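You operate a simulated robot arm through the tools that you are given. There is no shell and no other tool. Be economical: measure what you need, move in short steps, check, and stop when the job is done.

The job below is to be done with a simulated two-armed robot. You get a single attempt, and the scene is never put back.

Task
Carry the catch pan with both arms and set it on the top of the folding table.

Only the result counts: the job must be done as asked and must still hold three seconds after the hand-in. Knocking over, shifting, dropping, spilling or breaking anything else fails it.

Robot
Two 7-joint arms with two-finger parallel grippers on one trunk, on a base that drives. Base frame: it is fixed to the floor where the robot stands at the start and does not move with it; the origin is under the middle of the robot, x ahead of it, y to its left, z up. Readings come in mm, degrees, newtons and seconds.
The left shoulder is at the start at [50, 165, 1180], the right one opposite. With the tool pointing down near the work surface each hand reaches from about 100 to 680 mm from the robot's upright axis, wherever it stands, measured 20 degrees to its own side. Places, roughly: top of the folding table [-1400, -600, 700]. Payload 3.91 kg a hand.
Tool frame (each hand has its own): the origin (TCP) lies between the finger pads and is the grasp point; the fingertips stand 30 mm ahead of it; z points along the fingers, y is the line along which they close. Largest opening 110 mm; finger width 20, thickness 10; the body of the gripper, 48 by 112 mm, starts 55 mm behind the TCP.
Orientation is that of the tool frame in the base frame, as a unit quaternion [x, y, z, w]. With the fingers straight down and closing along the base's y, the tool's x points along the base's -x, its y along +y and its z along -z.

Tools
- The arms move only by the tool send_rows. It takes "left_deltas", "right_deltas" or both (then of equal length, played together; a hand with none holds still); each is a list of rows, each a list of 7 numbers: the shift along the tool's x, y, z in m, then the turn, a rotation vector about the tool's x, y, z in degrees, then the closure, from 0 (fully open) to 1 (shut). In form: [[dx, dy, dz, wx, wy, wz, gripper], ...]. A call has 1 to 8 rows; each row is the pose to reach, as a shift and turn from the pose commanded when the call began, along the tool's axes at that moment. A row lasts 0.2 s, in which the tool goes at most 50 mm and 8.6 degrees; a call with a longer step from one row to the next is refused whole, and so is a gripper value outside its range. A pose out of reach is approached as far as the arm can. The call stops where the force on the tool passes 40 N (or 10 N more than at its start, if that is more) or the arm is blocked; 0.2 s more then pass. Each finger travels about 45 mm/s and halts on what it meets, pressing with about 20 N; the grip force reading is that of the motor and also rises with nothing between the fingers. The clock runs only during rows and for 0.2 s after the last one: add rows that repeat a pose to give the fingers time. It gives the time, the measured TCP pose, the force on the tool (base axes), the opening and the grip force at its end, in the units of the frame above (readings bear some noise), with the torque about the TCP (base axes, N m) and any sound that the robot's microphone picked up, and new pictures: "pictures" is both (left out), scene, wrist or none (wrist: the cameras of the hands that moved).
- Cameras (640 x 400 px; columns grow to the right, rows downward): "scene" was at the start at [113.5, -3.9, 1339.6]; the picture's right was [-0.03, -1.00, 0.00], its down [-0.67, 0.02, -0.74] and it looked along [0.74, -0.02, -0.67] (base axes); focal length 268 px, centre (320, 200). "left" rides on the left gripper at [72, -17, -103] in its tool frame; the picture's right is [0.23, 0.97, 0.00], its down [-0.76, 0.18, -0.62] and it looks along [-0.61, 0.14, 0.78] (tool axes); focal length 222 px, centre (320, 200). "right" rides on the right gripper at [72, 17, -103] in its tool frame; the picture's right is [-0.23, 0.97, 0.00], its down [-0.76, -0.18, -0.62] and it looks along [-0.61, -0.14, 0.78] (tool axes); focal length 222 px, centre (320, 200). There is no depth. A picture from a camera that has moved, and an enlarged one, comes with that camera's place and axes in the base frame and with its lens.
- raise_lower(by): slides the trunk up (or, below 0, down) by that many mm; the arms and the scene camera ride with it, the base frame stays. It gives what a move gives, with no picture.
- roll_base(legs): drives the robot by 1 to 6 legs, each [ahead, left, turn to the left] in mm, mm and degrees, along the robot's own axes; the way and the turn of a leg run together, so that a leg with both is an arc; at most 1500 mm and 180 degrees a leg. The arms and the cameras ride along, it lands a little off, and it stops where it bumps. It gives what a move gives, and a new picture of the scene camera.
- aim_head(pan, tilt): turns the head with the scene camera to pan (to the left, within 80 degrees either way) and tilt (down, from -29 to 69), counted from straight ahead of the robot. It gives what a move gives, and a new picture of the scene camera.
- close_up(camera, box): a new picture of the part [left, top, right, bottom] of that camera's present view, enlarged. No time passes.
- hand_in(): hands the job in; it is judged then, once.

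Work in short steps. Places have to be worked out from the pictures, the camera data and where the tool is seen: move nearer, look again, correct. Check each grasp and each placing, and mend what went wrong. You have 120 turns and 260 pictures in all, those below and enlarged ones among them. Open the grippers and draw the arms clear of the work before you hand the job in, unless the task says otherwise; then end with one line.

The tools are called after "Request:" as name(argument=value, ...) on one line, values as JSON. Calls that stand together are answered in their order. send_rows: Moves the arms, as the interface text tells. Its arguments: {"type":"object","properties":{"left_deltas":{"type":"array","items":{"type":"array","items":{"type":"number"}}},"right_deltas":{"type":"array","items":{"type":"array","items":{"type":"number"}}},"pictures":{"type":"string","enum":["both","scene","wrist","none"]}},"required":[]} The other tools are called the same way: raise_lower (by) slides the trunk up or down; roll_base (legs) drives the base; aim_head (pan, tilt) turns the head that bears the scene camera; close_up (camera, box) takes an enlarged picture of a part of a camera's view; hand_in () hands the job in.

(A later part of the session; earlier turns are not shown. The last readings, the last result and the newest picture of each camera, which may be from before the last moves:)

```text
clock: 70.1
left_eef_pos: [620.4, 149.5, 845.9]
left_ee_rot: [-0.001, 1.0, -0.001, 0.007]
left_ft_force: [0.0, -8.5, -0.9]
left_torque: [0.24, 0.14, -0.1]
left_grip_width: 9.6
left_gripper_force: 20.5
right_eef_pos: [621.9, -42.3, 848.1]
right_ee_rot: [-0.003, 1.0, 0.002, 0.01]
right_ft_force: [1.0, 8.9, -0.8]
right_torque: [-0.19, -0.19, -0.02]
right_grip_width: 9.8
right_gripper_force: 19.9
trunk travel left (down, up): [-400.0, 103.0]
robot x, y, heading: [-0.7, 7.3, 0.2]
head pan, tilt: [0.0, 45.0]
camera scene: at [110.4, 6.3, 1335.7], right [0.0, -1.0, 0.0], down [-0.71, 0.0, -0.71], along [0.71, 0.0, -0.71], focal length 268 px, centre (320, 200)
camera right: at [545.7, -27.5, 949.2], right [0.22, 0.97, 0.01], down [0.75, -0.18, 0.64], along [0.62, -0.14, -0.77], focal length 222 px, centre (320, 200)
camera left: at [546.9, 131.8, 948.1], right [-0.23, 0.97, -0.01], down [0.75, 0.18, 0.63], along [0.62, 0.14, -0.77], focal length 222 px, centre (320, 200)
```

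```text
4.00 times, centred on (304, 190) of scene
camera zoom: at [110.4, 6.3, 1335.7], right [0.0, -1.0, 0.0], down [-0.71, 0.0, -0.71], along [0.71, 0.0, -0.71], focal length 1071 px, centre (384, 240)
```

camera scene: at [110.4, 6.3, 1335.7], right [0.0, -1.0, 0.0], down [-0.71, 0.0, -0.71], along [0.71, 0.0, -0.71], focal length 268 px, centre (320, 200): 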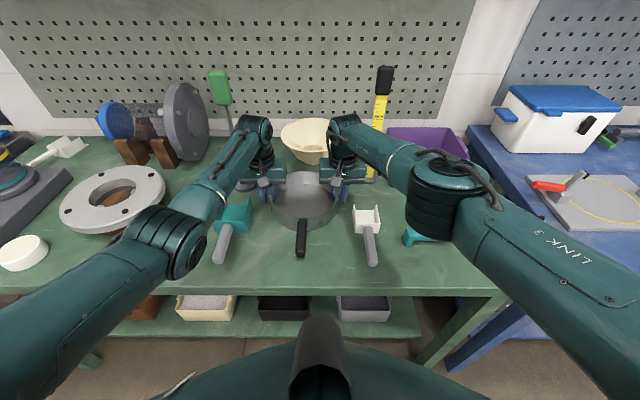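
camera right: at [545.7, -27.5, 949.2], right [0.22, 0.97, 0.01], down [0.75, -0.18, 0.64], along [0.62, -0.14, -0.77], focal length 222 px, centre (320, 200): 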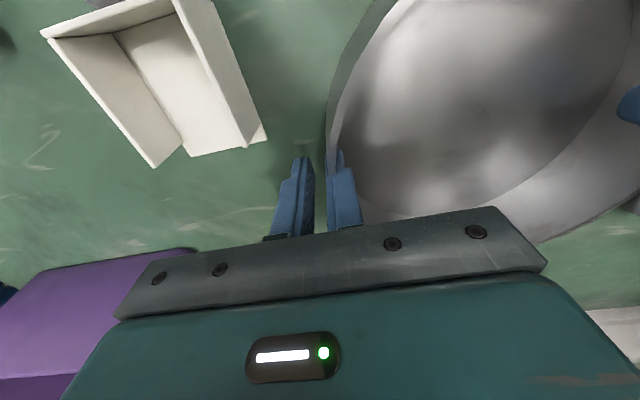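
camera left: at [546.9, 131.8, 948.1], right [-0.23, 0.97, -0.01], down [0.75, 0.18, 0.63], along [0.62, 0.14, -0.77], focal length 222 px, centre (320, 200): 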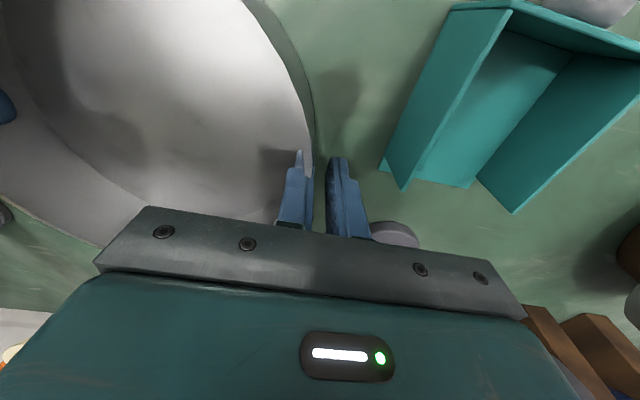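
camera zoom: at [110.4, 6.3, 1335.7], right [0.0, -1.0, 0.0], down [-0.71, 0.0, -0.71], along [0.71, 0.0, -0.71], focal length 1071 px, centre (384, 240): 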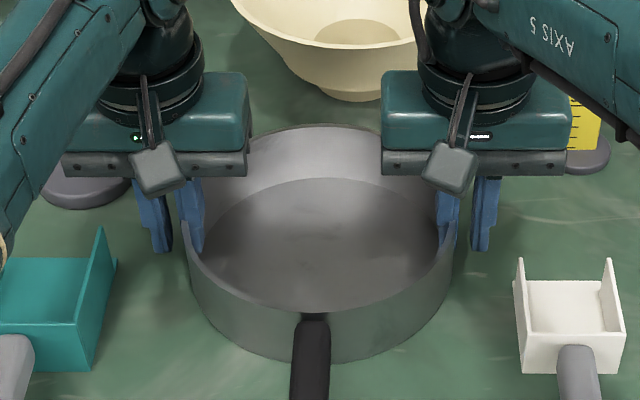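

The grip is fairly balanced (±8 N) and about 10 mm deeper. I'll lift 24 mm gently and check whether the pan follows.

Request:
send_rows(left_deltas=[[0, -0.001, -0.004, 0, 0, 0, 1], [0, -0.001, -0.008, 0, 0, 0, 1], [0, -0.001, -0.012, 0, 0, 0, 1], [0, -0.001, -0.016, 0, 0, 0, 1], [0, -0.001, -0.02, 0, 0, 0, 1], [0, -0.001, -0.024, 0, 0, 0, 1]], right_deltas=[[0, 0.001, -0.004, 0, 0, 0, 1], [0, 0.001, -0.008, 0, 0, 0, 1], [0, 0.001, -0.012, 0, 0, 0, 1], [0, 0.001, -0.016, 0, 0, 0, 1], [0, 0.001, -0.02, 0, 0, 0, 1], [0, 0.001, -0.024, 0, 0, 0, 1]])

Request:
close_up(camera="scene", box=[224, 140, 384, 240])

```text
clock: 71.5
left_eef_pos: [620.0, 149.2, 870.8]
left_ee_rot: [-0.002, 1.0, -0.002, 0.008]
left_ft_force: [-1.1, -14.5, -2.3]
left_torque: [0.1, -0.07, -0.22]
left_grip_width: 9.6
left_gripper_force: 20.3
right_eef_pos: [621.2, -44.0, 871.7]
right_ee_rot: [-0.002, 1.0, 0.002, 0.011]
right_ft_force: [1.2, 14.6, 0.4]
right_torque: [0.18, 0.07, -0.1]
right_grip_width: 9.3
right_gripper_force: 19.5
trunk travel left (down, up): [-400.0, 103.0]
robot x, y, heading: [-0.3, 5.6, 0.3]
head pan, tilt: [0.0, 45.0]
camera scene: at [110.4, 6.3, 1335.7], right [0.0, -1.0, 0.0], down [-0.71, 0.0, -0.71], along [0.71, 0.0, -0.71], focal length 268 px, centre (320, 200)
camera right: at [545.2, -27.8, 973.8], right [0.22, 0.97, 0.01], down [0.75, -0.18, 0.64], along [0.62, -0.14, -0.77], focal length 222 px, centre (320, 200)
camera left: at [547.1, 131.4, 973.0], right [-0.23, 0.97, -0.01], down [0.75, 0.18, 0.63], along [0.62, 0.14, -0.77], focal length 222 px, centre (320, 200)
```

scene: 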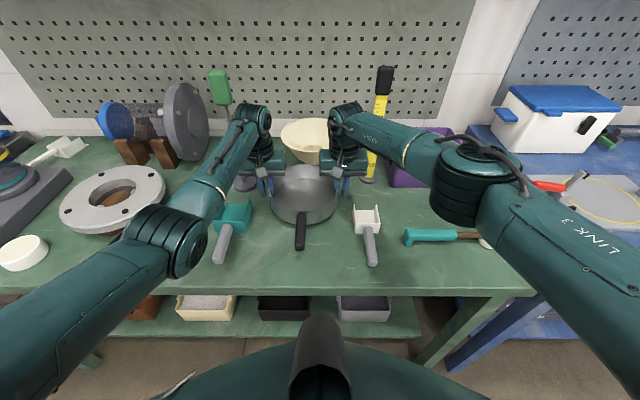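
right: 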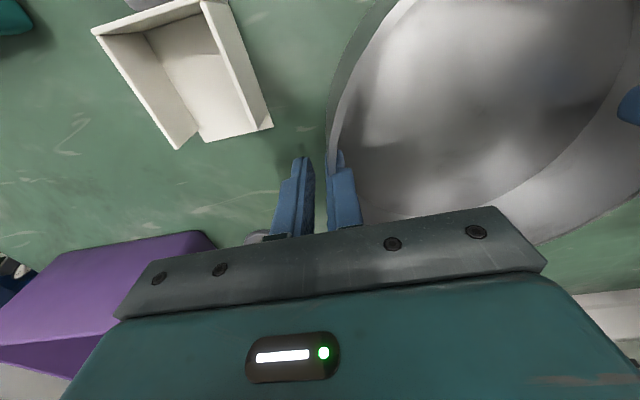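
left: 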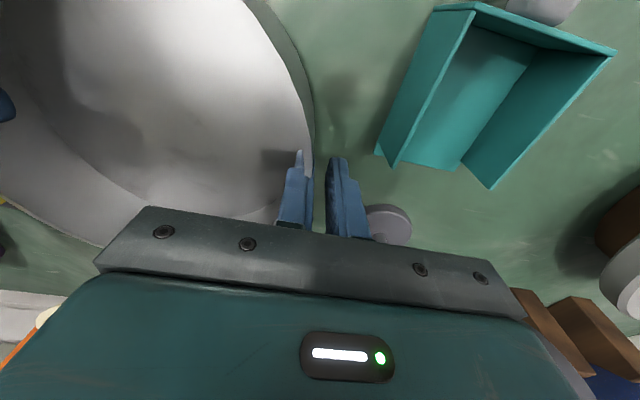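

```text
4.00 times, centred on (304, 190) of scene
camera zoom: at [110.4, 6.3, 1335.7], right [0.0, -1.0, 0.0], down [-0.71, 0.0, -0.71], along [0.71, 0.0, -0.71], focal length 1071 px, centre (384, 240)
```

zoom: 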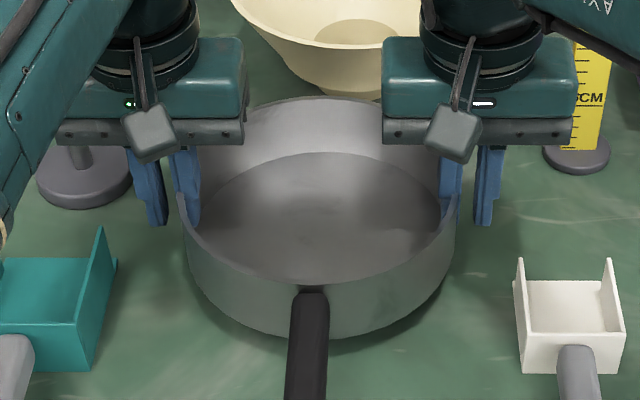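

The pan now lifts with the fingers, with no relative slip in the wrist views. I'll ease the hands inward slightly and raise the trunk 90 mm.

Request:
send_rows(left_deltas=[[0, -0.0015, 0, 0, 0, 0, 1], [0, -0.003, 0, 0, 0, 0, 1], [0, -0.003, 0, 0, 0, 0, 1]], right_deltas=[[0, 0.0015, 0, 0, 0, 0, 1], [0, 0.003, 0, 0, 0, 0, 1], [0, 0.003, 0, 0, 0, 0, 1]], pictures="none")

Request:
raise_lower(by=90)

Request:
close_up(camera="scene", box=[160, 100, 480, 300])

Request:
close_up(camera="left", box=[0, 0, 640, 400])

```text
clock: 72.3
left_eef_pos: [621.5, 147.5, 869.7]
left_ee_rot: [-0.002, 1.0, 0.001, 0.008]
left_ft_force: [-0.1, 2.2, -0.2]
left_torque: [-0.46, -0.14, -0.21]
left_grip_width: 9.7
left_gripper_force: 20.1
right_eef_pos: [621.2, -43.7, 872.5]
right_ee_rot: [0.0, 1.0, -0.001, 0.01]
right_ft_force: [1.6, -2.0, -3.6]
right_torque: [0.19, 0.12, 0.07]
right_grip_width: 9.5
right_gripper_force: 19.9
trunk travel left (down, up): [-400.0, 103.0]
robot x, y, heading: [-4.4, 7.0, 0.3]
head pan, tilt: [0.0, 45.0]
```

```text
clock: 73.6
left_eef_pos: [621.6, 149.2, 958.3]
left_ee_rot: [-0.002, 1.0, 0.0, 0.008]
left_ft_force: [-0.7, 18.7, 3.0]
left_torque: [-0.35, -0.25, -0.16]
left_grip_width: 9.5
left_gripper_force: 19.9
right_eef_pos: [622.2, -44.3, 961.4]
right_ee_rot: [0.0, 1.0, -0.001, 0.01]
right_ft_force: [0.9, -18.6, -4.5]
right_torque: [-0.43, 0.26, 0.05]
right_grip_width: 9.7
right_gripper_force: 20.0
trunk travel left (down, up): [-490.0, 13.0]
robot x, y, heading: [1.0, 5.3, 0.1]
head pan, tilt: [0.0, 45.0]
```

```text
2.00 times, centred on (320, 200) of scene
camera zoom: at [110.7, 6.3, 1425.7], right [0.0, -1.0, 0.0], down [-0.71, 0.0, -0.71], along [0.71, 0.0, -0.71], focal length 535 px, centre (320, 200)
```

zoom: 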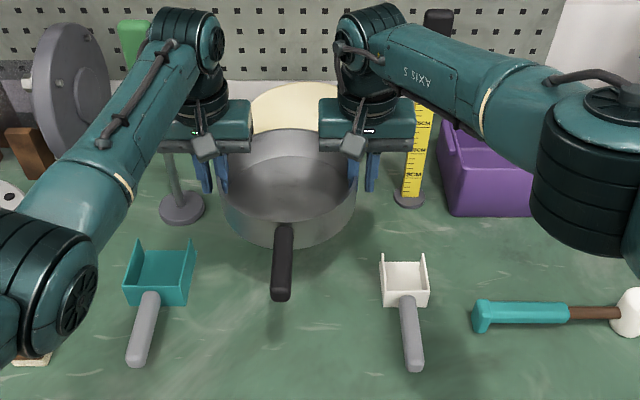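

```text
1.00 times, centred on (320, 200) of left (not enlarged: the box is as wide or as high as the picture)
camera zoom: at [547.8, 130.3, 1061.6], right [-0.23, 0.97, 0.0], down [0.75, 0.18, 0.64], along [0.62, 0.15, -0.77], focal length 222 px, centre (320, 200)
```

zoom: 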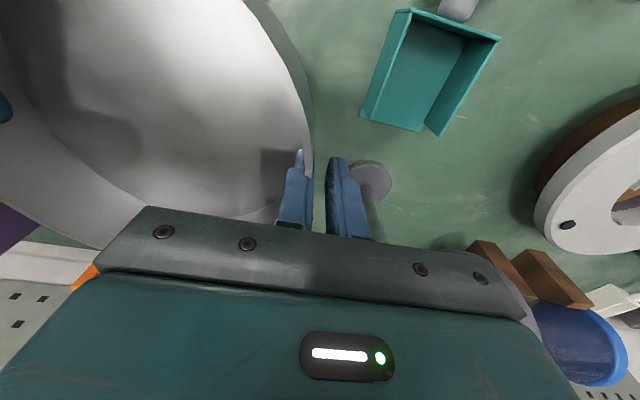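

The pan is up and steady, with its bottom at about z 920. I'll back straight away from the bench, then turn left 180° toward the table in stages.

Request:
roll_base(legs=[[-350, 0, 0]])

Request:
roll_base(legs=[[0, 0, 90]])

Request:
close_up(camera="left", box=[0, 0, 640, 400])

```text
clock: 75.8
left_eef_pos: [269.9, 146.7, 960.0]
left_ee_rot: [-0.004, 1.0, 0.001, 0.009]
left_ft_force: [-0.5, 20.7, 2.7]
left_torque: [-0.26, -0.02, -0.13]
left_grip_width: 9.8
left_gripper_force: 19.7
right_eef_pos: [271.1, -45.8, 963.1]
right_ee_rot: [0.0, 1.0, -0.001, 0.012]
right_ft_force: [0.1, -20.1, -4.5]
right_torque: [-0.44, -0.01, 0.0]
right_grip_width: 9.4
right_gripper_force: 19.7
trunk travel left (down, up): [-490.0, 13.0]
robot x, y, heading: [-353.8, 4.2, 0.1]
head pan, tilt: [0.0, 45.0]
camera scene: at [-240.4, 4.6, 1425.8], right [0.0, -1.0, 0.0], down [-0.71, 0.0, -0.71], along [0.71, 0.0, -0.71], focal length 268 px, centre (320, 200)
```

scene: 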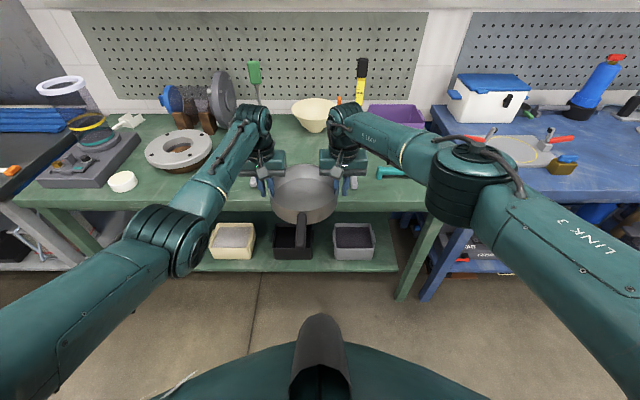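

```text
clock: 80.1
left_eef_pos: [-507.1, 623.4, 959.9]
left_ee_rot: [0.717, -0.697, -0.006, -0.006]
left_ft_force: [1.2, -0.6, 1.3]
left_torque: [0.18, -0.15, 0.24]
left_grip_width: 10.0
left_gripper_force: 19.6
right_eef_pos: [-314.8, 630.1, 961.8]
right_ee_rot: [0.716, -0.698, -0.006, -0.008]
right_ft_force: [-1.2, 0.0, -3.5]
right_torque: [-0.14, -0.36, -0.27]
right_grip_width: 9.6
right_gripper_force: 19.9
trunk travel left (down, up): [-490.0, 13.0]
robot x, y, heading: [-351.4, 6.2, 91.7]
head pan, tilt: [0.0, 45.0]
camera scene: at [-354.0, 114.9, 1425.7], right [1.0, 0.03, 0.0], down [0.02, -0.71, -0.71], along [-0.02, 0.71, -0.71], focal length 268 px, centre (320, 200)
```

scene: 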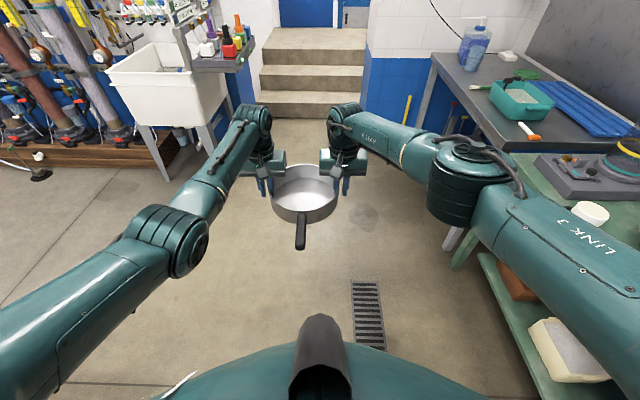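

```text
1.00 times, centred on (320, 200) of left (not enlarged: the box is as wide or as high as the picture)
camera zoom: at [-487.5, 550.4, 1061.6], right [-0.97, -0.26, 0.0], down [-0.2, 0.75, 0.64], along [-0.16, 0.62, -0.77], focal length 222 px, centre (320, 200)
```

zoom: 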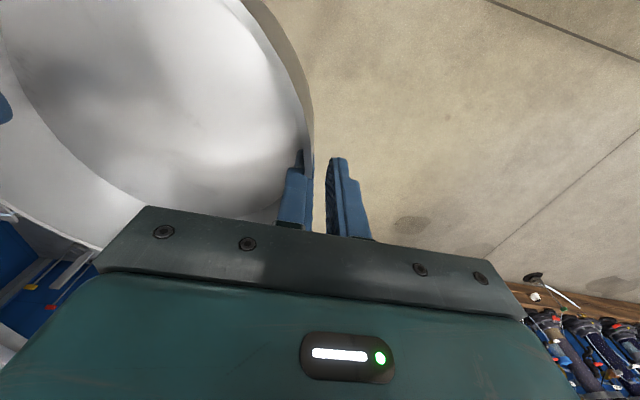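

The pan is still held firmly. I'll turn the rest of the way to face the table.

Request:
roll_base(legs=[[0, 0, 88]])

```text
clock: 84.2
left_eef_pos: [-977.7, -119.1, 960.0]
left_ee_rot: [1.0, -0.01, -0.008, 0.001]
left_ft_force: [-0.3, 3.3, 0.5]
left_torque: [0.14, 0.17, 0.3]
left_grip_width: 10.1
left_gripper_force: 19.7
right_eef_pos: [-973.3, 73.2, 962.3]
right_ee_rot: [1.0, -0.013, -0.011, 0.0]
right_ft_force: [-0.1, -2.5, -3.7]
right_torque: [0.38, -0.15, -0.26]
right_grip_width: 9.9
right_gripper_force: 19.6
trunk travel left (down, up): [-490.0, 13.0]
robot x, y, heading: [-349.7, 3.8, 179.0]
head pan, tilt: [0.0, 45.0]
camera scene: at [-461.5, 6.4, 1425.7], right [0.02, 1.0, 0.0], down [0.71, -0.02, -0.71], along [-0.71, 0.02, -0.71], focal length 268 px, centre (320, 200)
```

scene: 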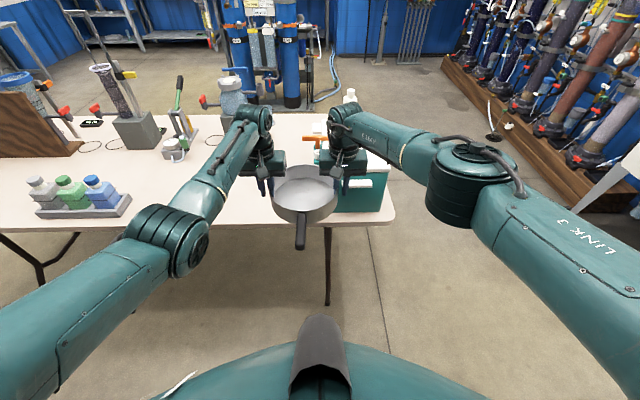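

The table is clear around (-1290, -350): the bottle tray is at y≈-680, the cooler at y≥+40 and the grey box at x≈-1570. I'll drive sideways first, then ahead.

Request:
roll_base(legs=[[0, 327, 1], [200, 0, 0]])

```text
clock: 88.9
left_eef_pos: [-1183.7, -448.8, 958.7]
left_ee_rot: [1.0, -0.006, -0.008, 0.001]
left_ft_force: [0.3, 0.2, 0.3]
left_torque: [0.07, 0.12, 0.3]
left_grip_width: 10.2
left_gripper_force: 20.3
right_eef_pos: [-1180.2, -256.6, 961.4]
right_ee_rot: [1.0, -0.011, -0.012, -0.001]
right_ft_force: [0.4, -0.6, -3.1]
right_torque: [0.34, -0.13, -0.27]
right_grip_width: 9.7
right_gripper_force: 20.0
trunk travel left (down, up): [-490.0, 13.0]
robot x, y, heading: [-557.7, -317.7, 179.0]
head pan, tilt: [0.0, 45.0]
camera scene: at [-668.9, -320.8, 1425.6], right [0.02, 1.0, 0.0], down [0.71, -0.01, -0.71], along [-0.71, 0.01, -0.71], focal length 268 px, centre (320, 200)
```

scene: 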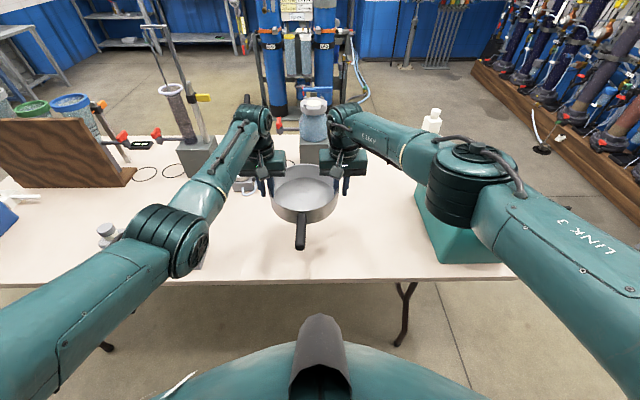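

The elbows sit off the table, clear of the cooler and bottles. I'll go another 110 mm ahead, then lower the trunk part way.

Request:
roll_base(legs=[[110, 0, 0]])

Request:
raise_lower(by=-150)

Request:
aim_head(pan=0, tilt=44)

Request:
close_up(camera="left", box=[0, 0, 640, 400])

Request:
close_up(camera="right", box=[0, 0, 640, 400])

```text
clock: 90.1
left_eef_pos: [-1292.9, -448.6, 960.0]
left_ee_rot: [1.0, -0.007, -0.007, 0.0]
left_ft_force: [0.2, 0.8, 1.6]
left_torque: [0.09, 0.16, 0.25]
left_grip_width: 10.1
left_gripper_force: 20.4
right_eef_pos: [-1288.7, -255.6, 961.9]
right_ee_rot: [1.0, -0.009, -0.008, -0.001]
right_ft_force: [0.2, -1.2, -3.6]
right_torque: [0.36, -0.19, -0.23]
right_grip_width: 9.6
right_gripper_force: 20.1
trunk travel left (down, up): [-490.0, 13.0]
robot x, y, heading: [-666.0, -319.1, 179.2]
head pan, tilt: [0.0, 45.0]
camera scene: at [-777.6, -319.2, 1425.6], right [0.02, 1.0, 0.0], down [0.71, -0.01, -0.71], along [-0.71, 0.01, -0.71], focal length 268 px, centre (320, 200)
```

scene: 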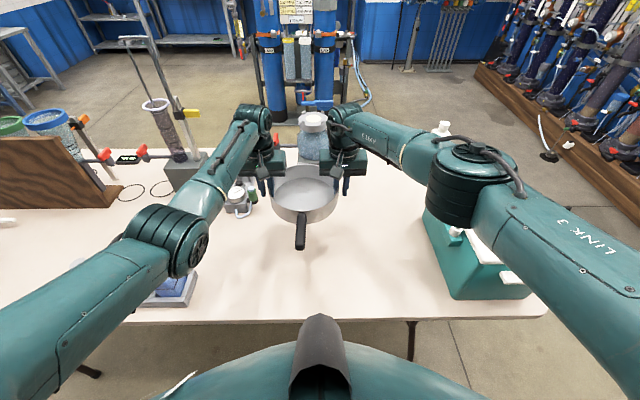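

```text
clock: 91.8
left_eef_pos: [-1292.1, -446.7, 809.0]
left_ee_rot: [1.0, -0.007, -0.009, 0.001]
left_ft_force: [-0.1, -0.2, 0.3]
left_torque: [0.06, 0.11, 0.27]
left_grip_width: 9.8
left_gripper_force: 19.9
right_eef_pos: [-1287.6, -256.3, 812.6]
right_ee_rot: [1.0, -0.01, -0.01, -0.001]
right_ft_force: [0.2, 0.1, -0.9]
right_torque: [0.02, -0.07, -0.29]
right_grip_width: 9.6
right_gripper_force: 19.8
trunk travel left (down, up): [-340.0, 163.0]
robot x, y, heading: [-667.2, -318.6, 178.9]
head pan, tilt: [0.0, 45.0]
```

```text
clock: 92.5
left_eef_pos: [-1291.7, -447.9, 810.1]
left_ee_rot: [1.0, -0.007, -0.009, 0.0]
left_ft_force: [-0.2, 0.8, 0.0]
left_torque: [-0.03, 0.16, 0.29]
left_grip_width: 9.6
left_gripper_force: 20.1
right_eef_pos: [-1288.1, -256.7, 810.8]
right_ee_rot: [1.0, -0.009, -0.01, -0.002]
right_ft_force: [0.9, -0.6, -2.2]
right_torque: [0.24, -0.11, -0.26]
right_grip_width: 9.8
right_gripper_force: 19.8
trunk travel left (down, up): [-340.0, 163.0]
robot x, y, heading: [-668.4, -317.0, 179.2]
head pan, tilt: [0.0, 44.0]
camera scene: at [-777.3, -319.2, 1277.1], right [0.02, 1.0, 0.0], down [0.69, -0.01, -0.72], along [-0.72, 0.01, -0.69], focal length 268 px, centre (320, 200)
```

scene: 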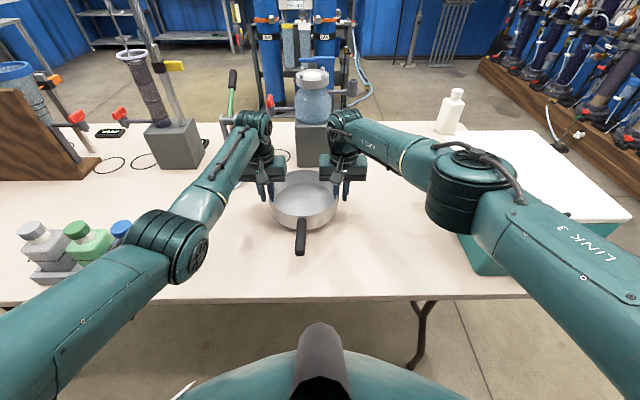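

```text
1.00 times, centred on (320, 200) of left (not enlarged: the box is as wide or as high as the picture)
camera zoom: at [-1216.8, -432.1, 911.8], right [0.21, -0.98, 0.0], down [-0.75, -0.17, 0.64], along [-0.62, -0.13, -0.77], focal length 222 px, centre (320, 200)
```

zoom: 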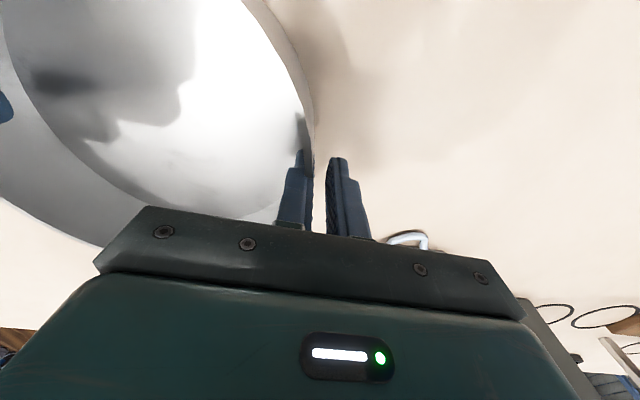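

```text
1.00 times, centred on (320, 200) of right (not enlarged: the box is as wide or as high as the picture)
camera zoom: at [-1214.7, -274.5, 913.6], right [-0.25, -0.97, 0.0], down [-0.74, 0.19, 0.64], along [-0.62, 0.15, -0.77], focal length 222 px, centre (320, 200)
```

zoom: 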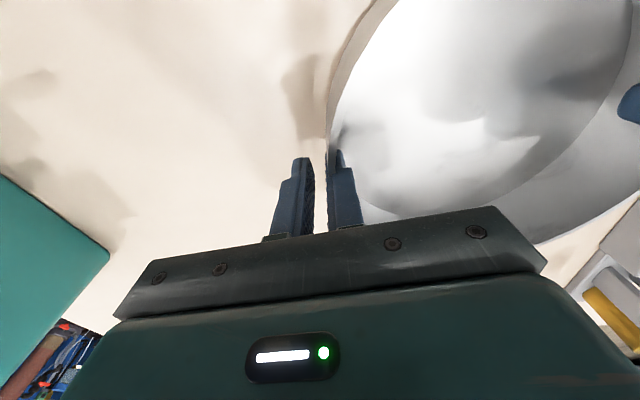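

The grip is steady. Contact with the table should come near TCP z≈740, so I'll lower the trunk 50 mm more and then use small arm steps.

Request:
raise_lower(by=-50)

Request:
send_rows(left_deltas=[[0, 0, 0.004, 0, 0, 0, 1], [0, 0, 0.008, 0, 0, 0, 1], [0, 0, 0.012, 0, 0, 0, 1]], right_deltas=[[0, 0, 0.004, 0, 0, 0, 1], [0, 0, 0.008, 0, 0, 0, 1], [0, 0, 0.012, 0, 0, 0, 1]], pictures="none")

Request:
close_up(camera="scene", box=[200, 120, 420, 257])

```text
clock: 93.3
left_eef_pos: [-1294.3, -447.5, 771.9]
left_ee_rot: [1.0, -0.008, -0.018, 0.0]
left_ft_force: [-0.1, -1.1, 12.4]
left_torque: [-0.05, -0.67, 0.02]
left_grip_width: 10.1
left_gripper_force: 20.0
right_eef_pos: [-1290.1, -255.1, 770.3]
right_ee_rot: [1.0, -0.011, -0.016, -0.001]
right_ft_force: [2.7, 1.6, 15.3]
right_torque: [0.19, -0.89, -0.09]
right_grip_width: 10.1
right_gripper_force: 20.5
trunk travel left (down, up): [-290.0, 213.0]
robot x, y, heading: [-669.8, -321.1, 179.1]
head pan, tilt: [0.0, 44.0]
stopped: the force on the tool passed its limit at 50 N (the readings are from after the stop); the commanded pose is now the measured one
```

```text
clock: 93.9
left_eef_pos: [-1296.9, -446.6, 770.6]
left_ee_rot: [1.0, -0.008, -0.025, -0.001]
left_ft_force: [3.6, -1.8, 17.8]
left_torque: [-0.44, -0.92, 0.12]
left_grip_width: 10.4
left_gripper_force: 19.8
right_eef_pos: [-1291.8, -255.4, 770.7]
right_ee_rot: [1.0, -0.012, -0.023, 0.0]
right_ft_force: [0.9, 2.4, 20.0]
right_torque: [0.26, -1.09, -0.05]
right_grip_width: 9.9
right_gripper_force: 20.0
trunk travel left (down, up): [-290.0, 213.0]
robot x, y, heading: [-666.7, -319.4, 179.0]
head pan, tilt: [0.0, 44.0]
stopped in row 2 (right hand): the force on the tool passed its limit at 46 N (the readings are from after the stop); the commanded pose is now the measured one
```

```text
2.91 times, centred on (310, 188) of scene
camera zoom: at [-773.1, -319.0, 1227.9], right [0.02, 1.0, 0.0], down [0.69, -0.01, -0.72], along [-0.72, 0.01, -0.69], focal length 779 px, centre (349, 234)
```

zoom: 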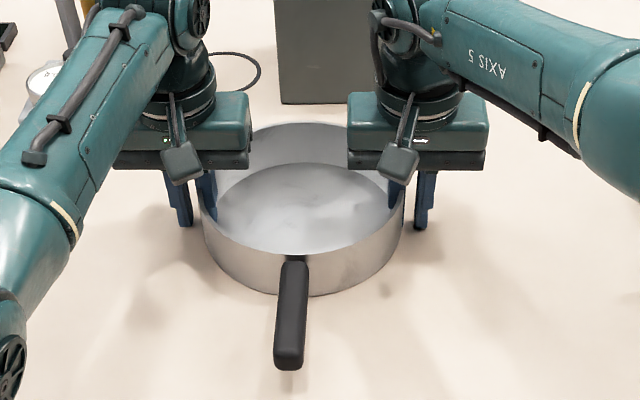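

The pan is down on the table: about 20 N up on each hand at TCP z≈771, and the picture shows it resting on the surface. I'll ease the pressure by 2 mm and open the fingers slightly.

Request:
send_rows(left_deltas=[[0, 0, -0.002, 0, 0, 0, 1], [0, 0, -0.002, 0, 0, 0, 0.92], [0, 0, -0.002, 0, 0, 0, 0.85], [0, 0, -0.002, 0, 0, 0, 0.78], [0, 0, -0.002, 0, 0, 0, 0.78]], right_deltas=[[0, 0, -0.002, 0, 0, 0, 1], [0, 0, -0.002, 0, 0, 0, 0.92], [0, 0, -0.002, 0, 0, 0, 0.85], [0, 0, -0.002, 0, 0, 0, 0.78], [0, 0, -0.002, 0, 0, 0, 0.78]])

Request:
close_up(camera="scene", box=[200, 120, 420, 257])

```text
clock: 95.1
left_eef_pos: [-1297.6, -444.7, 770.9]
left_ee_rot: [1.0, -0.008, -0.023, -0.003]
left_ft_force: [-1.1, 9.2, 21.1]
left_torque: [0.07, -0.14, 0.13]
left_grip_width: 14.7
left_gripper_force: 0.1
right_eef_pos: [-1291.9, -256.8, 770.3]
right_ee_rot: [1.0, -0.01, -0.021, 0.002]
right_ft_force: [-6.1, -7.3, 16.3]
right_torque: [-0.04, 0.01, -0.12]
right_grip_width: 15.3
right_gripper_force: 0.0
trunk travel left (down, up): [-290.0, 213.0]
robot x, y, heading: [-668.6, -316.0, 179.0]
head pan, tilt: [0.0, 44.0]
camera scene: at [-774.1, -318.8, 1228.1], right [0.02, 1.0, 0.0], down [0.69, -0.01, -0.72], along [-0.72, 0.01, -0.69], focal length 268 px, centre (320, 200)
camera right: at [-1216.5, -275.0, 870.3], right [-0.25, -0.97, 0.01], down [-0.73, 0.19, 0.65], along [-0.64, 0.15, -0.76], focal length 222 px, centre (320, 200)
camera left: at [-1218.8, -430.3, 870.2], right [0.21, -0.98, -0.02], down [-0.73, -0.17, 0.66], along [-0.65, -0.13, -0.75], focal length 222 px, centre (320, 200)
```

scene: 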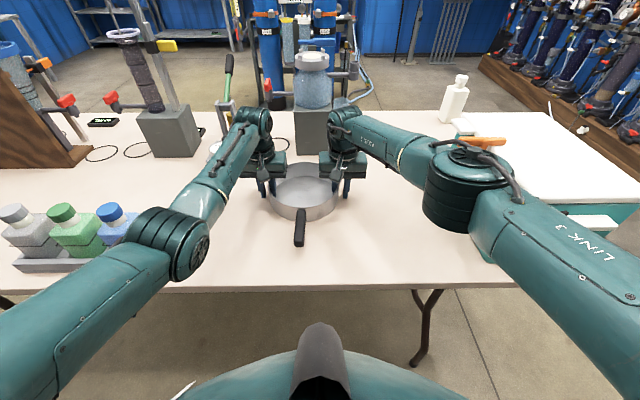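
right: 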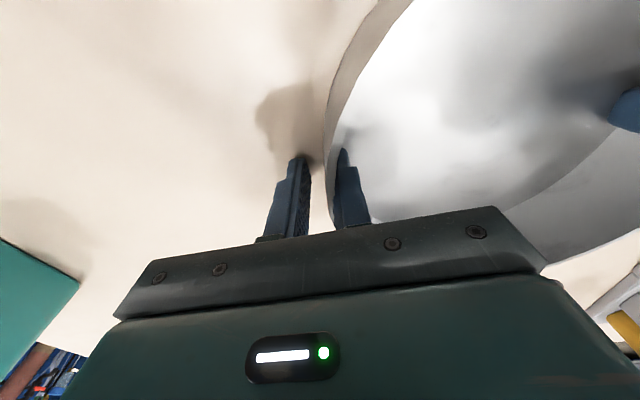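
left: 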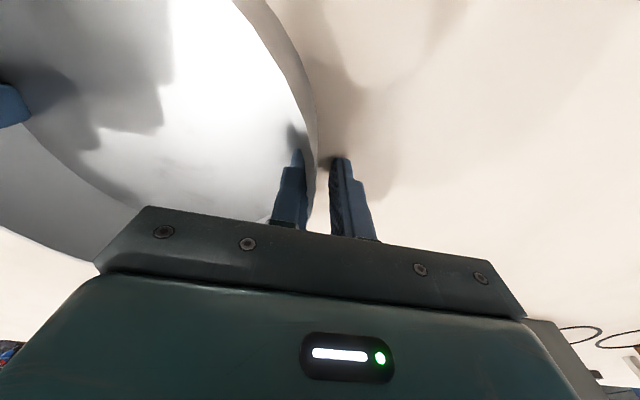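

```text
2.91 times, centred on (310, 188) of scene
camera zoom: at [-774.1, -318.8, 1228.1], right [0.02, 1.0, 0.0], down [0.69, -0.01, -0.72], along [-0.72, 0.01, -0.69], focal length 779 px, centre (349, 234)
```

zoom: 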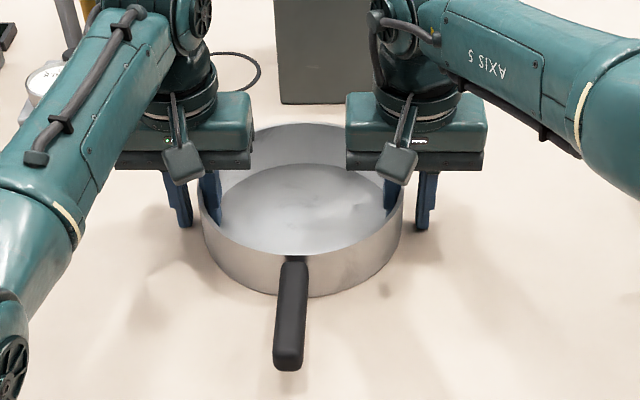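

The grip is released but there is still about 20 N up on each hand, so the fingertips are on the table. I'll raise slightly, open more and rise straight up out of the pan.

Request:
send_rows(left_deltas=[[0, 0, -0.005, 0, 0, 0, 0.78], [0, 0, -0.009, 0, 0, 0, 0.76], [0, 0, -0.009, 0, 0, 0, 0.76], [0, 0, -0.009, 0, 0, 0, 0.76]], right_deltas=[[0, 0, -0.005, 0, 0, 0, 0.78], [0, 0, -0.009, 0, 0, 0, 0.76], [0, 0, -0.009, 0, 0, 0, 0.76], [0, 0, -0.009, 0, 0, 0, 0.76]])

Request:
close_up(camera="scene", box=[200, 120, 420, 257])

```text
clock: 96.1
left_eef_pos: [-1298.0, -447.7, 775.6]
left_ee_rot: [1.0, -0.007, -0.019, 0.001]
left_ft_force: [0.9, -9.0, -0.5]
left_torque: [-0.25, 0.01, -0.03]
left_grip_width: 22.2
left_gripper_force: 0.1
right_eef_pos: [-1293.3, -253.6, 775.8]
right_ee_rot: [1.0, -0.013, -0.018, -0.001]
right_ft_force: [0.6, 8.8, -0.4]
right_torque: [0.22, 0.05, -0.01]
right_grip_width: 22.1
right_gripper_force: 0.0
trunk travel left (down, up): [-290.0, 213.0]
robot x, y, heading: [-663.2, -319.7, 179.2]
head pan, tilt: [0.0, 44.0]
camera scene: at [-777.3, -319.2, 1227.5], right [0.02, 1.0, 0.0], down [0.69, -0.01, -0.72], along [-0.72, 0.01, -0.69], focal length 268 px, centre (320, 200)
camera right: at [-1218.1, -272.7, 875.9], right [-0.25, -0.97, 0.01], down [-0.74, 0.19, 0.65], along [-0.63, 0.16, -0.76], focal length 222 px, centre (320, 200)
camera left: at [-1220.4, -432.9, 875.4], right [0.21, -0.98, -0.01], down [-0.74, -0.17, 0.65], along [-0.64, -0.13, -0.76], focal length 222 px, centre (320, 200)
```

scene: 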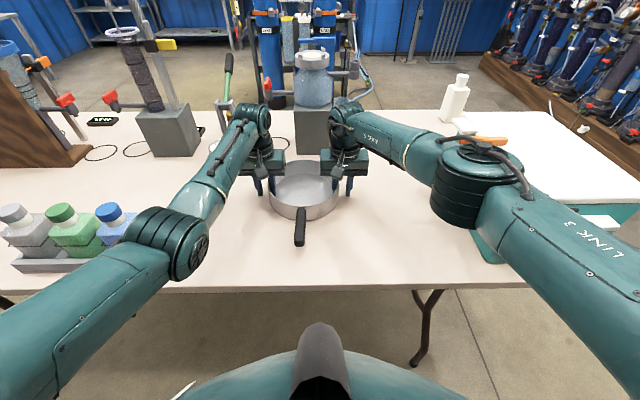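
right: 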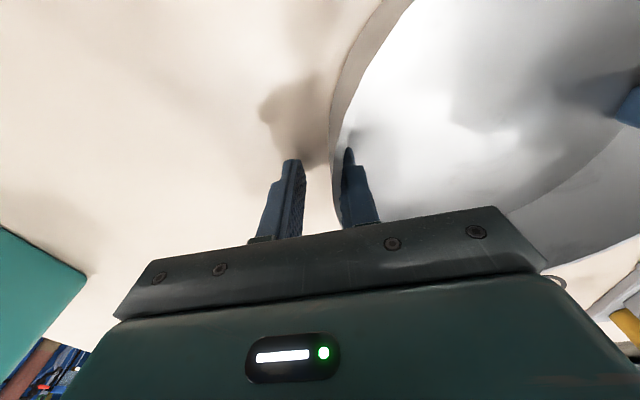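
left: 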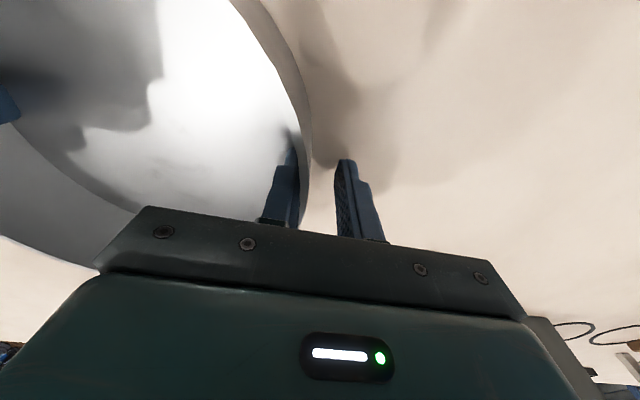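

```text
2.91 times, centred on (310, 188) of scene
camera zoom: at [-777.3, -319.2, 1227.5], right [0.02, 1.0, 0.0], down [0.69, -0.01, -0.72], along [-0.72, 0.01, -0.69], focal length 779 px, centre (349, 234)
```

zoom: 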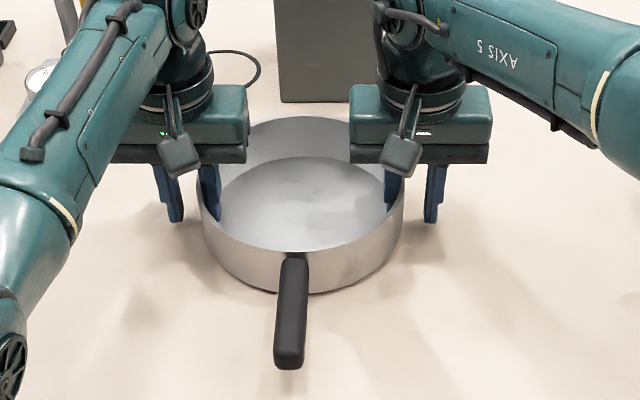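

A small sideways contact (9 N) remains, so I'll open further to about 40 mm before lifting out.

Request:
send_rows(left_deltas=[[0, 0, 0, 0, 0, 0, 0.7], [0, 0, 0, 0, 0, 0, 0.6], [0, 0, 0, 0, 0, 0, 0.6]], right_deltas=[[0, 0, 0, 0, 0, 0, 0.7], [0, 0, 0, 0, 0, 0, 0.6], [0, 0, 0, 0, 0, 0, 0.6]], pictures="none")

Request:
send_rows(left_deltas=[[0, 0, -0.01, 0, 0, 0, 0.6], [0, 0, -0.02, 0, 0, 0, 0.6], [0, 0, -0.03, 0, 0, 0, 0.6]], right_deltas=[[0, 0, -0.01, 0, 0, 0, 0.6], [0, 0, -0.02, 0, 0, 0, 0.6], [0, 0, -0.03, 0, 0, 0, 0.6]])

Request:
close_up(camera="scene", box=[200, 120, 420, 257])

```text
clock: 96.9
left_eef_pos: [-1298.6, -451.7, 774.7]
left_ee_rot: [1.0, -0.005, -0.02, 0.004]
left_ft_force: [0.3, -26.5, -1.3]
left_torque: [-0.8, 0.05, -0.04]
left_grip_width: 30.1
left_gripper_force: 0.1
right_eef_pos: [-1294.4, -249.8, 775.1]
right_ee_rot: [1.0, -0.015, -0.018, -0.004]
right_ft_force: [-0.2, 27.6, -1.8]
right_torque: [0.8, 0.02, 0.01]
right_grip_width: 30.5
right_gripper_force: 0.1
trunk travel left (down, up): [-290.0, 213.0]
robot x, y, heading: [-665.7, -320.3, 178.8]
head pan, tilt: [0.0, 44.0]
```

```text
clock: 97.7
left_eef_pos: [-1297.4, -453.2, 806.1]
left_ee_rot: [1.0, -0.004, -0.02, 0.004]
left_ft_force: [0.6, -29.1, -0.9]
left_torque: [-0.82, 0.04, -0.07]
left_grip_width: 29.6
left_gripper_force: 0.2
right_eef_pos: [-1294.6, -250.7, 806.7]
right_ee_rot: [1.0, -0.014, -0.018, -0.005]
right_ft_force: [0.7, 28.6, -1.6]
right_torque: [0.83, -0.02, 0.09]
right_grip_width: 29.3
right_gripper_force: 0.2
trunk travel left (down, up): [-290.0, 213.0]
robot x, y, heading: [-666.5, -322.9, 179.2]
head pan, tilt: [0.0, 44.0]
camera scene: at [-777.3, -319.2, 1227.6], right [0.02, 1.0, 0.0], down [0.69, -0.01, -0.72], along [-0.72, 0.01, -0.69], focal length 268 px, centre (320, 200)
camera right: at [-1218.6, -270.8, 906.4], right [-0.26, -0.97, 0.0], down [-0.73, 0.19, 0.65], along [-0.63, 0.17, -0.76], focal length 222 px, centre (320, 200)
camera left: at [-1219.9, -435.4, 906.1], right [0.22, -0.98, 0.0], down [-0.74, -0.17, 0.66], along [-0.64, -0.14, -0.75], focal length 222 px, centre (320, 200)
```

scene: 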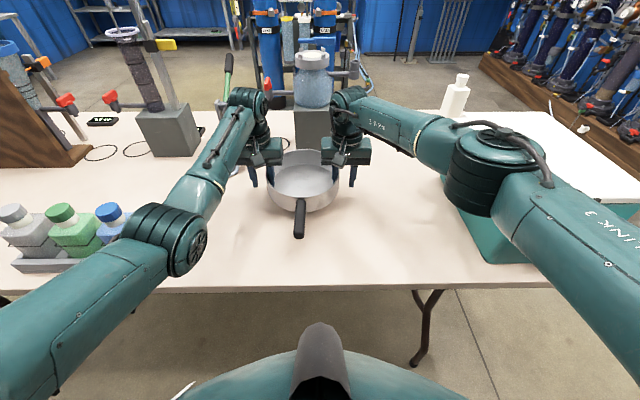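
right: 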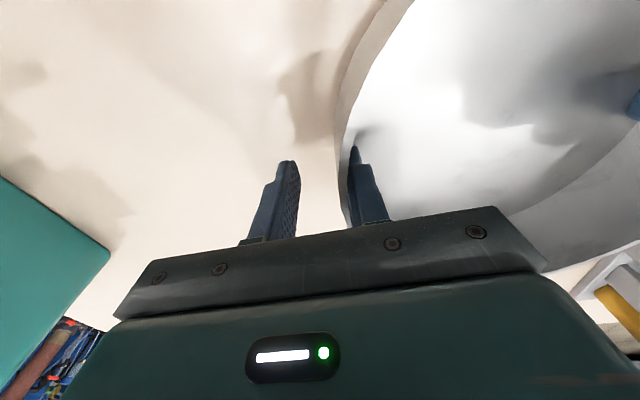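
left: 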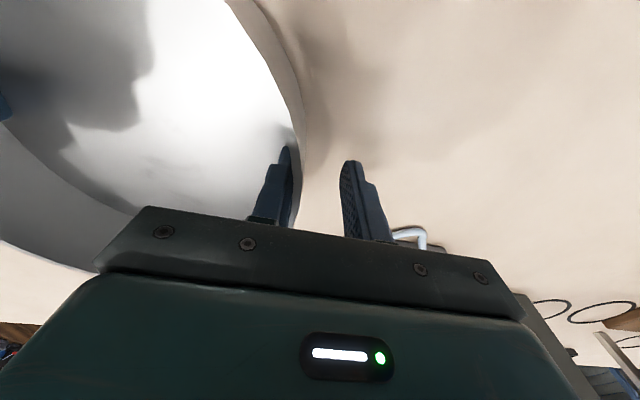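

```text
2.91 times, centred on (310, 188) of scene
camera zoom: at [-777.3, -319.2, 1227.6], right [0.02, 1.0, 0.0], down [0.69, -0.01, -0.72], along [-0.72, 0.01, -0.69], focal length 779 px, centre (349, 234)
```

zoom: 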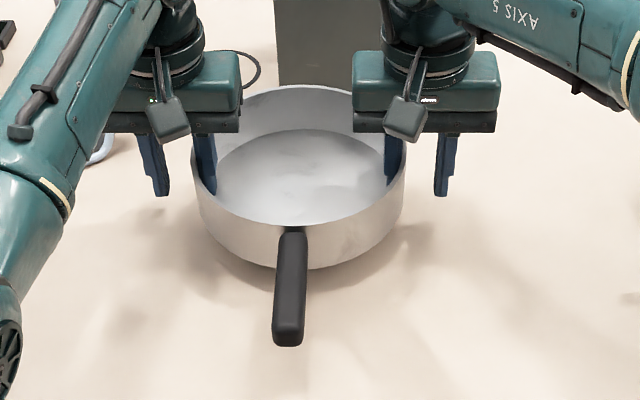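

Raising the hands lifted the pan again, because the inner fingers are still jammed on the wall. I'll set it back down and close to about 18 mm, where the side force was near zero, before trying to slide out.

Request:
send_rows(left_deltas=[[0, 0, 0.01, 0, 0, 0, 0.66], [0, 0, 0.02, 0, 0, 0, 0.75], [0, 0, 0.028, 0, 0, 0, 0.82], [0, 0, 0.028, 0, 0, 0, 0.82]], right_deltas=[[0, 0, 0.01, 0, 0, 0, 0.66], [0, 0, 0.02, 0, 0, 0, 0.75], [0, 0, 0.028, 0, 0, 0, 0.82], [0, 0, 0.028, 0, 0, 0, 0.82]], pictures="none")

Request:
close_up(camera="left", box=[220, 100, 412, 220])

Request:
close_up(camera="right", box=[220, 100, 412, 220])

Request:
close_up(camera="scene", box=[240, 130, 370, 211])

```text
clock: 98.7
left_eef_pos: [-1297.1, -447.0, 777.5]
left_ee_rot: [1.0, -0.009, -0.02, -0.003]
left_ft_force: [-0.1, -6.4, -2.2]
left_torque: [-0.19, 0.01, -0.07]
left_grip_width: 16.4
left_gripper_force: 0.0
right_eef_pos: [-1291.4, -256.9, 777.7]
right_ee_rot: [1.0, -0.009, -0.017, 0.0]
right_ft_force: [-0.6, 6.7, -1.0]
right_torque: [0.22, 0.05, -0.06]
right_grip_width: 16.1
right_gripper_force: 0.0
trunk travel left (down, up): [-290.0, 213.0]
robot x, y, heading: [-666.0, -320.7, 178.7]
head pan, tilt: [0.0, 44.0]
```

```text
3.33 times, centred on (316, 160) of left
camera zoom: at [-1219.8, -431.6, 877.7], right [0.21, -0.98, -0.01], down [-0.74, -0.17, 0.65], along [-0.64, -0.13, -0.76], focal length 740 px, centre (333, 333)
```

zoom: 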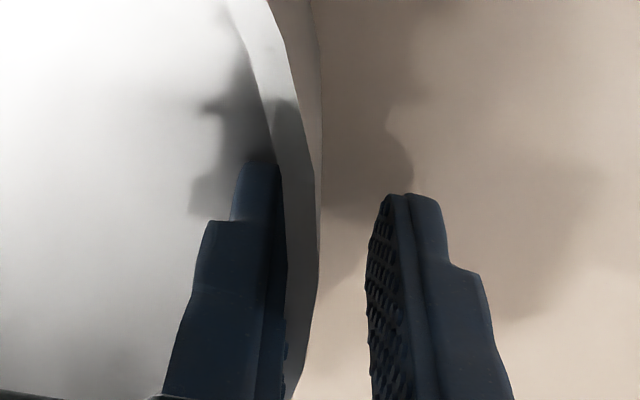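

```text
3.33 times, centred on (316, 160) of right
camera zoom: at [-1216.9, -275.3, 878.1], right [-0.25, -0.97, 0.01], down [-0.74, 0.19, 0.65], along [-0.63, 0.15, -0.76], focal length 740 px, centre (333, 333)
```

zoom: 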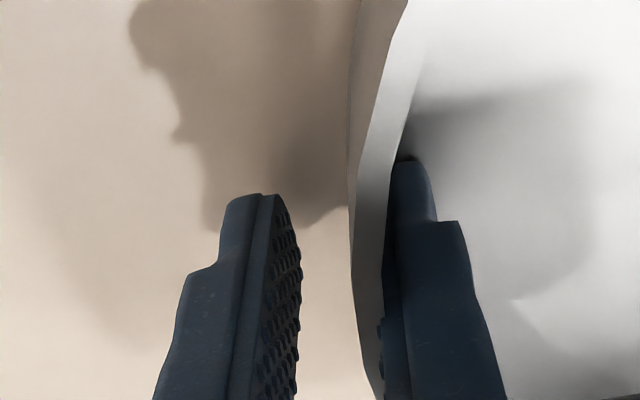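

```text
4.92 times, centred on (305, 170) of scene
camera zoom: at [-777.4, -319.3, 1227.6], right [0.02, 1.0, 0.0], down [0.69, -0.01, -0.72], along [-0.72, 0.01, -0.69], focal length 1318 px, centre (394, 345)
```

zoom: 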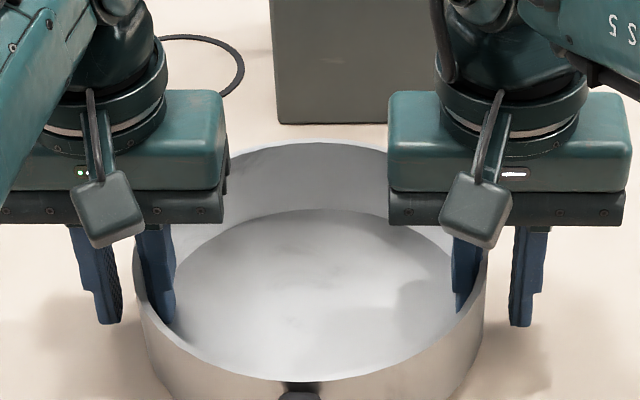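

The wall lies cleanly between the fingers, but the inner tips look wedged at the floor corner, so opening squeezes the pan floor from both sides. I'll shift the hands outward about 1.5 mm to zero the side force and raise 12 mm.

Request:
send_rows(left_deltas=[[0, 0.0012, 0, 0, 0, 0, 0.82], [0, 0.0012, -0.004, 0, 0, 0, 0.82], [0, 0.0012, -0.008, 0, 0, 0, 0.82], [0, 0.0012, -0.012, 0, 0, 0, 0.82]], right_deltas=[[0, -0.0012, 0, 0, 0, 0, 0.82], [0, -0.0012, -0.004, 0, 0, 0, 0.82], [0, -0.0012, -0.008, 0, 0, 0, 0.82], [0, -0.0012, -0.012, 0, 0, 0, 0.82]], pictures="none")

Request:
close_up(camera="scene", box=[240, 130, 370, 211])

```text
clock: 99.7
left_eef_pos: [-1295.5, -447.1, 788.5]
left_ee_rot: [1.0, -0.008, -0.02, -0.001]
left_ft_force: [-1.1, -0.6, -1.5]
left_torque: [-0.12, 0.05, -0.02]
left_grip_width: 19.6
left_gripper_force: 0.1
right_eef_pos: [-1291.4, -255.8, 788.9]
right_ee_rot: [1.0, -0.01, -0.018, 0.001]
right_ft_force: [-0.5, 0.2, -0.4]
right_torque: [-0.01, 0.02, 0.03]
right_grip_width: 19.6
right_gripper_force: 0.1
trunk travel left (down, up): [-290.0, 213.0]
robot x, y, heading: [-665.5, -317.9, 179.0]
head pan, tilt: [0.0, 44.0]
```

```text
4.92 times, centred on (305, 170) of scene
camera zoom: at [-777.3, -319.2, 1227.6], right [0.02, 1.0, 0.0], down [0.69, -0.01, -0.72], along [-0.72, 0.01, -0.69], focal length 1318 px, centre (394, 345)
```

zoom: 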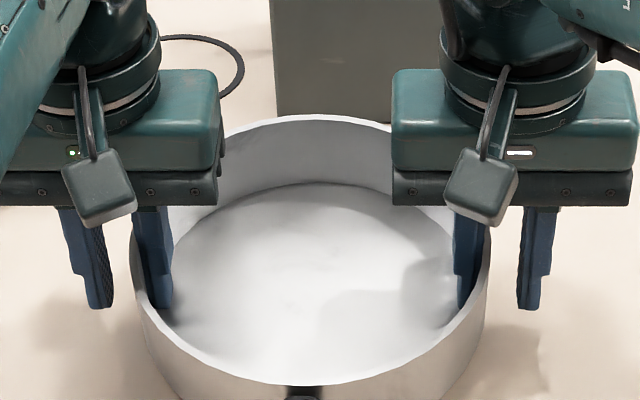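

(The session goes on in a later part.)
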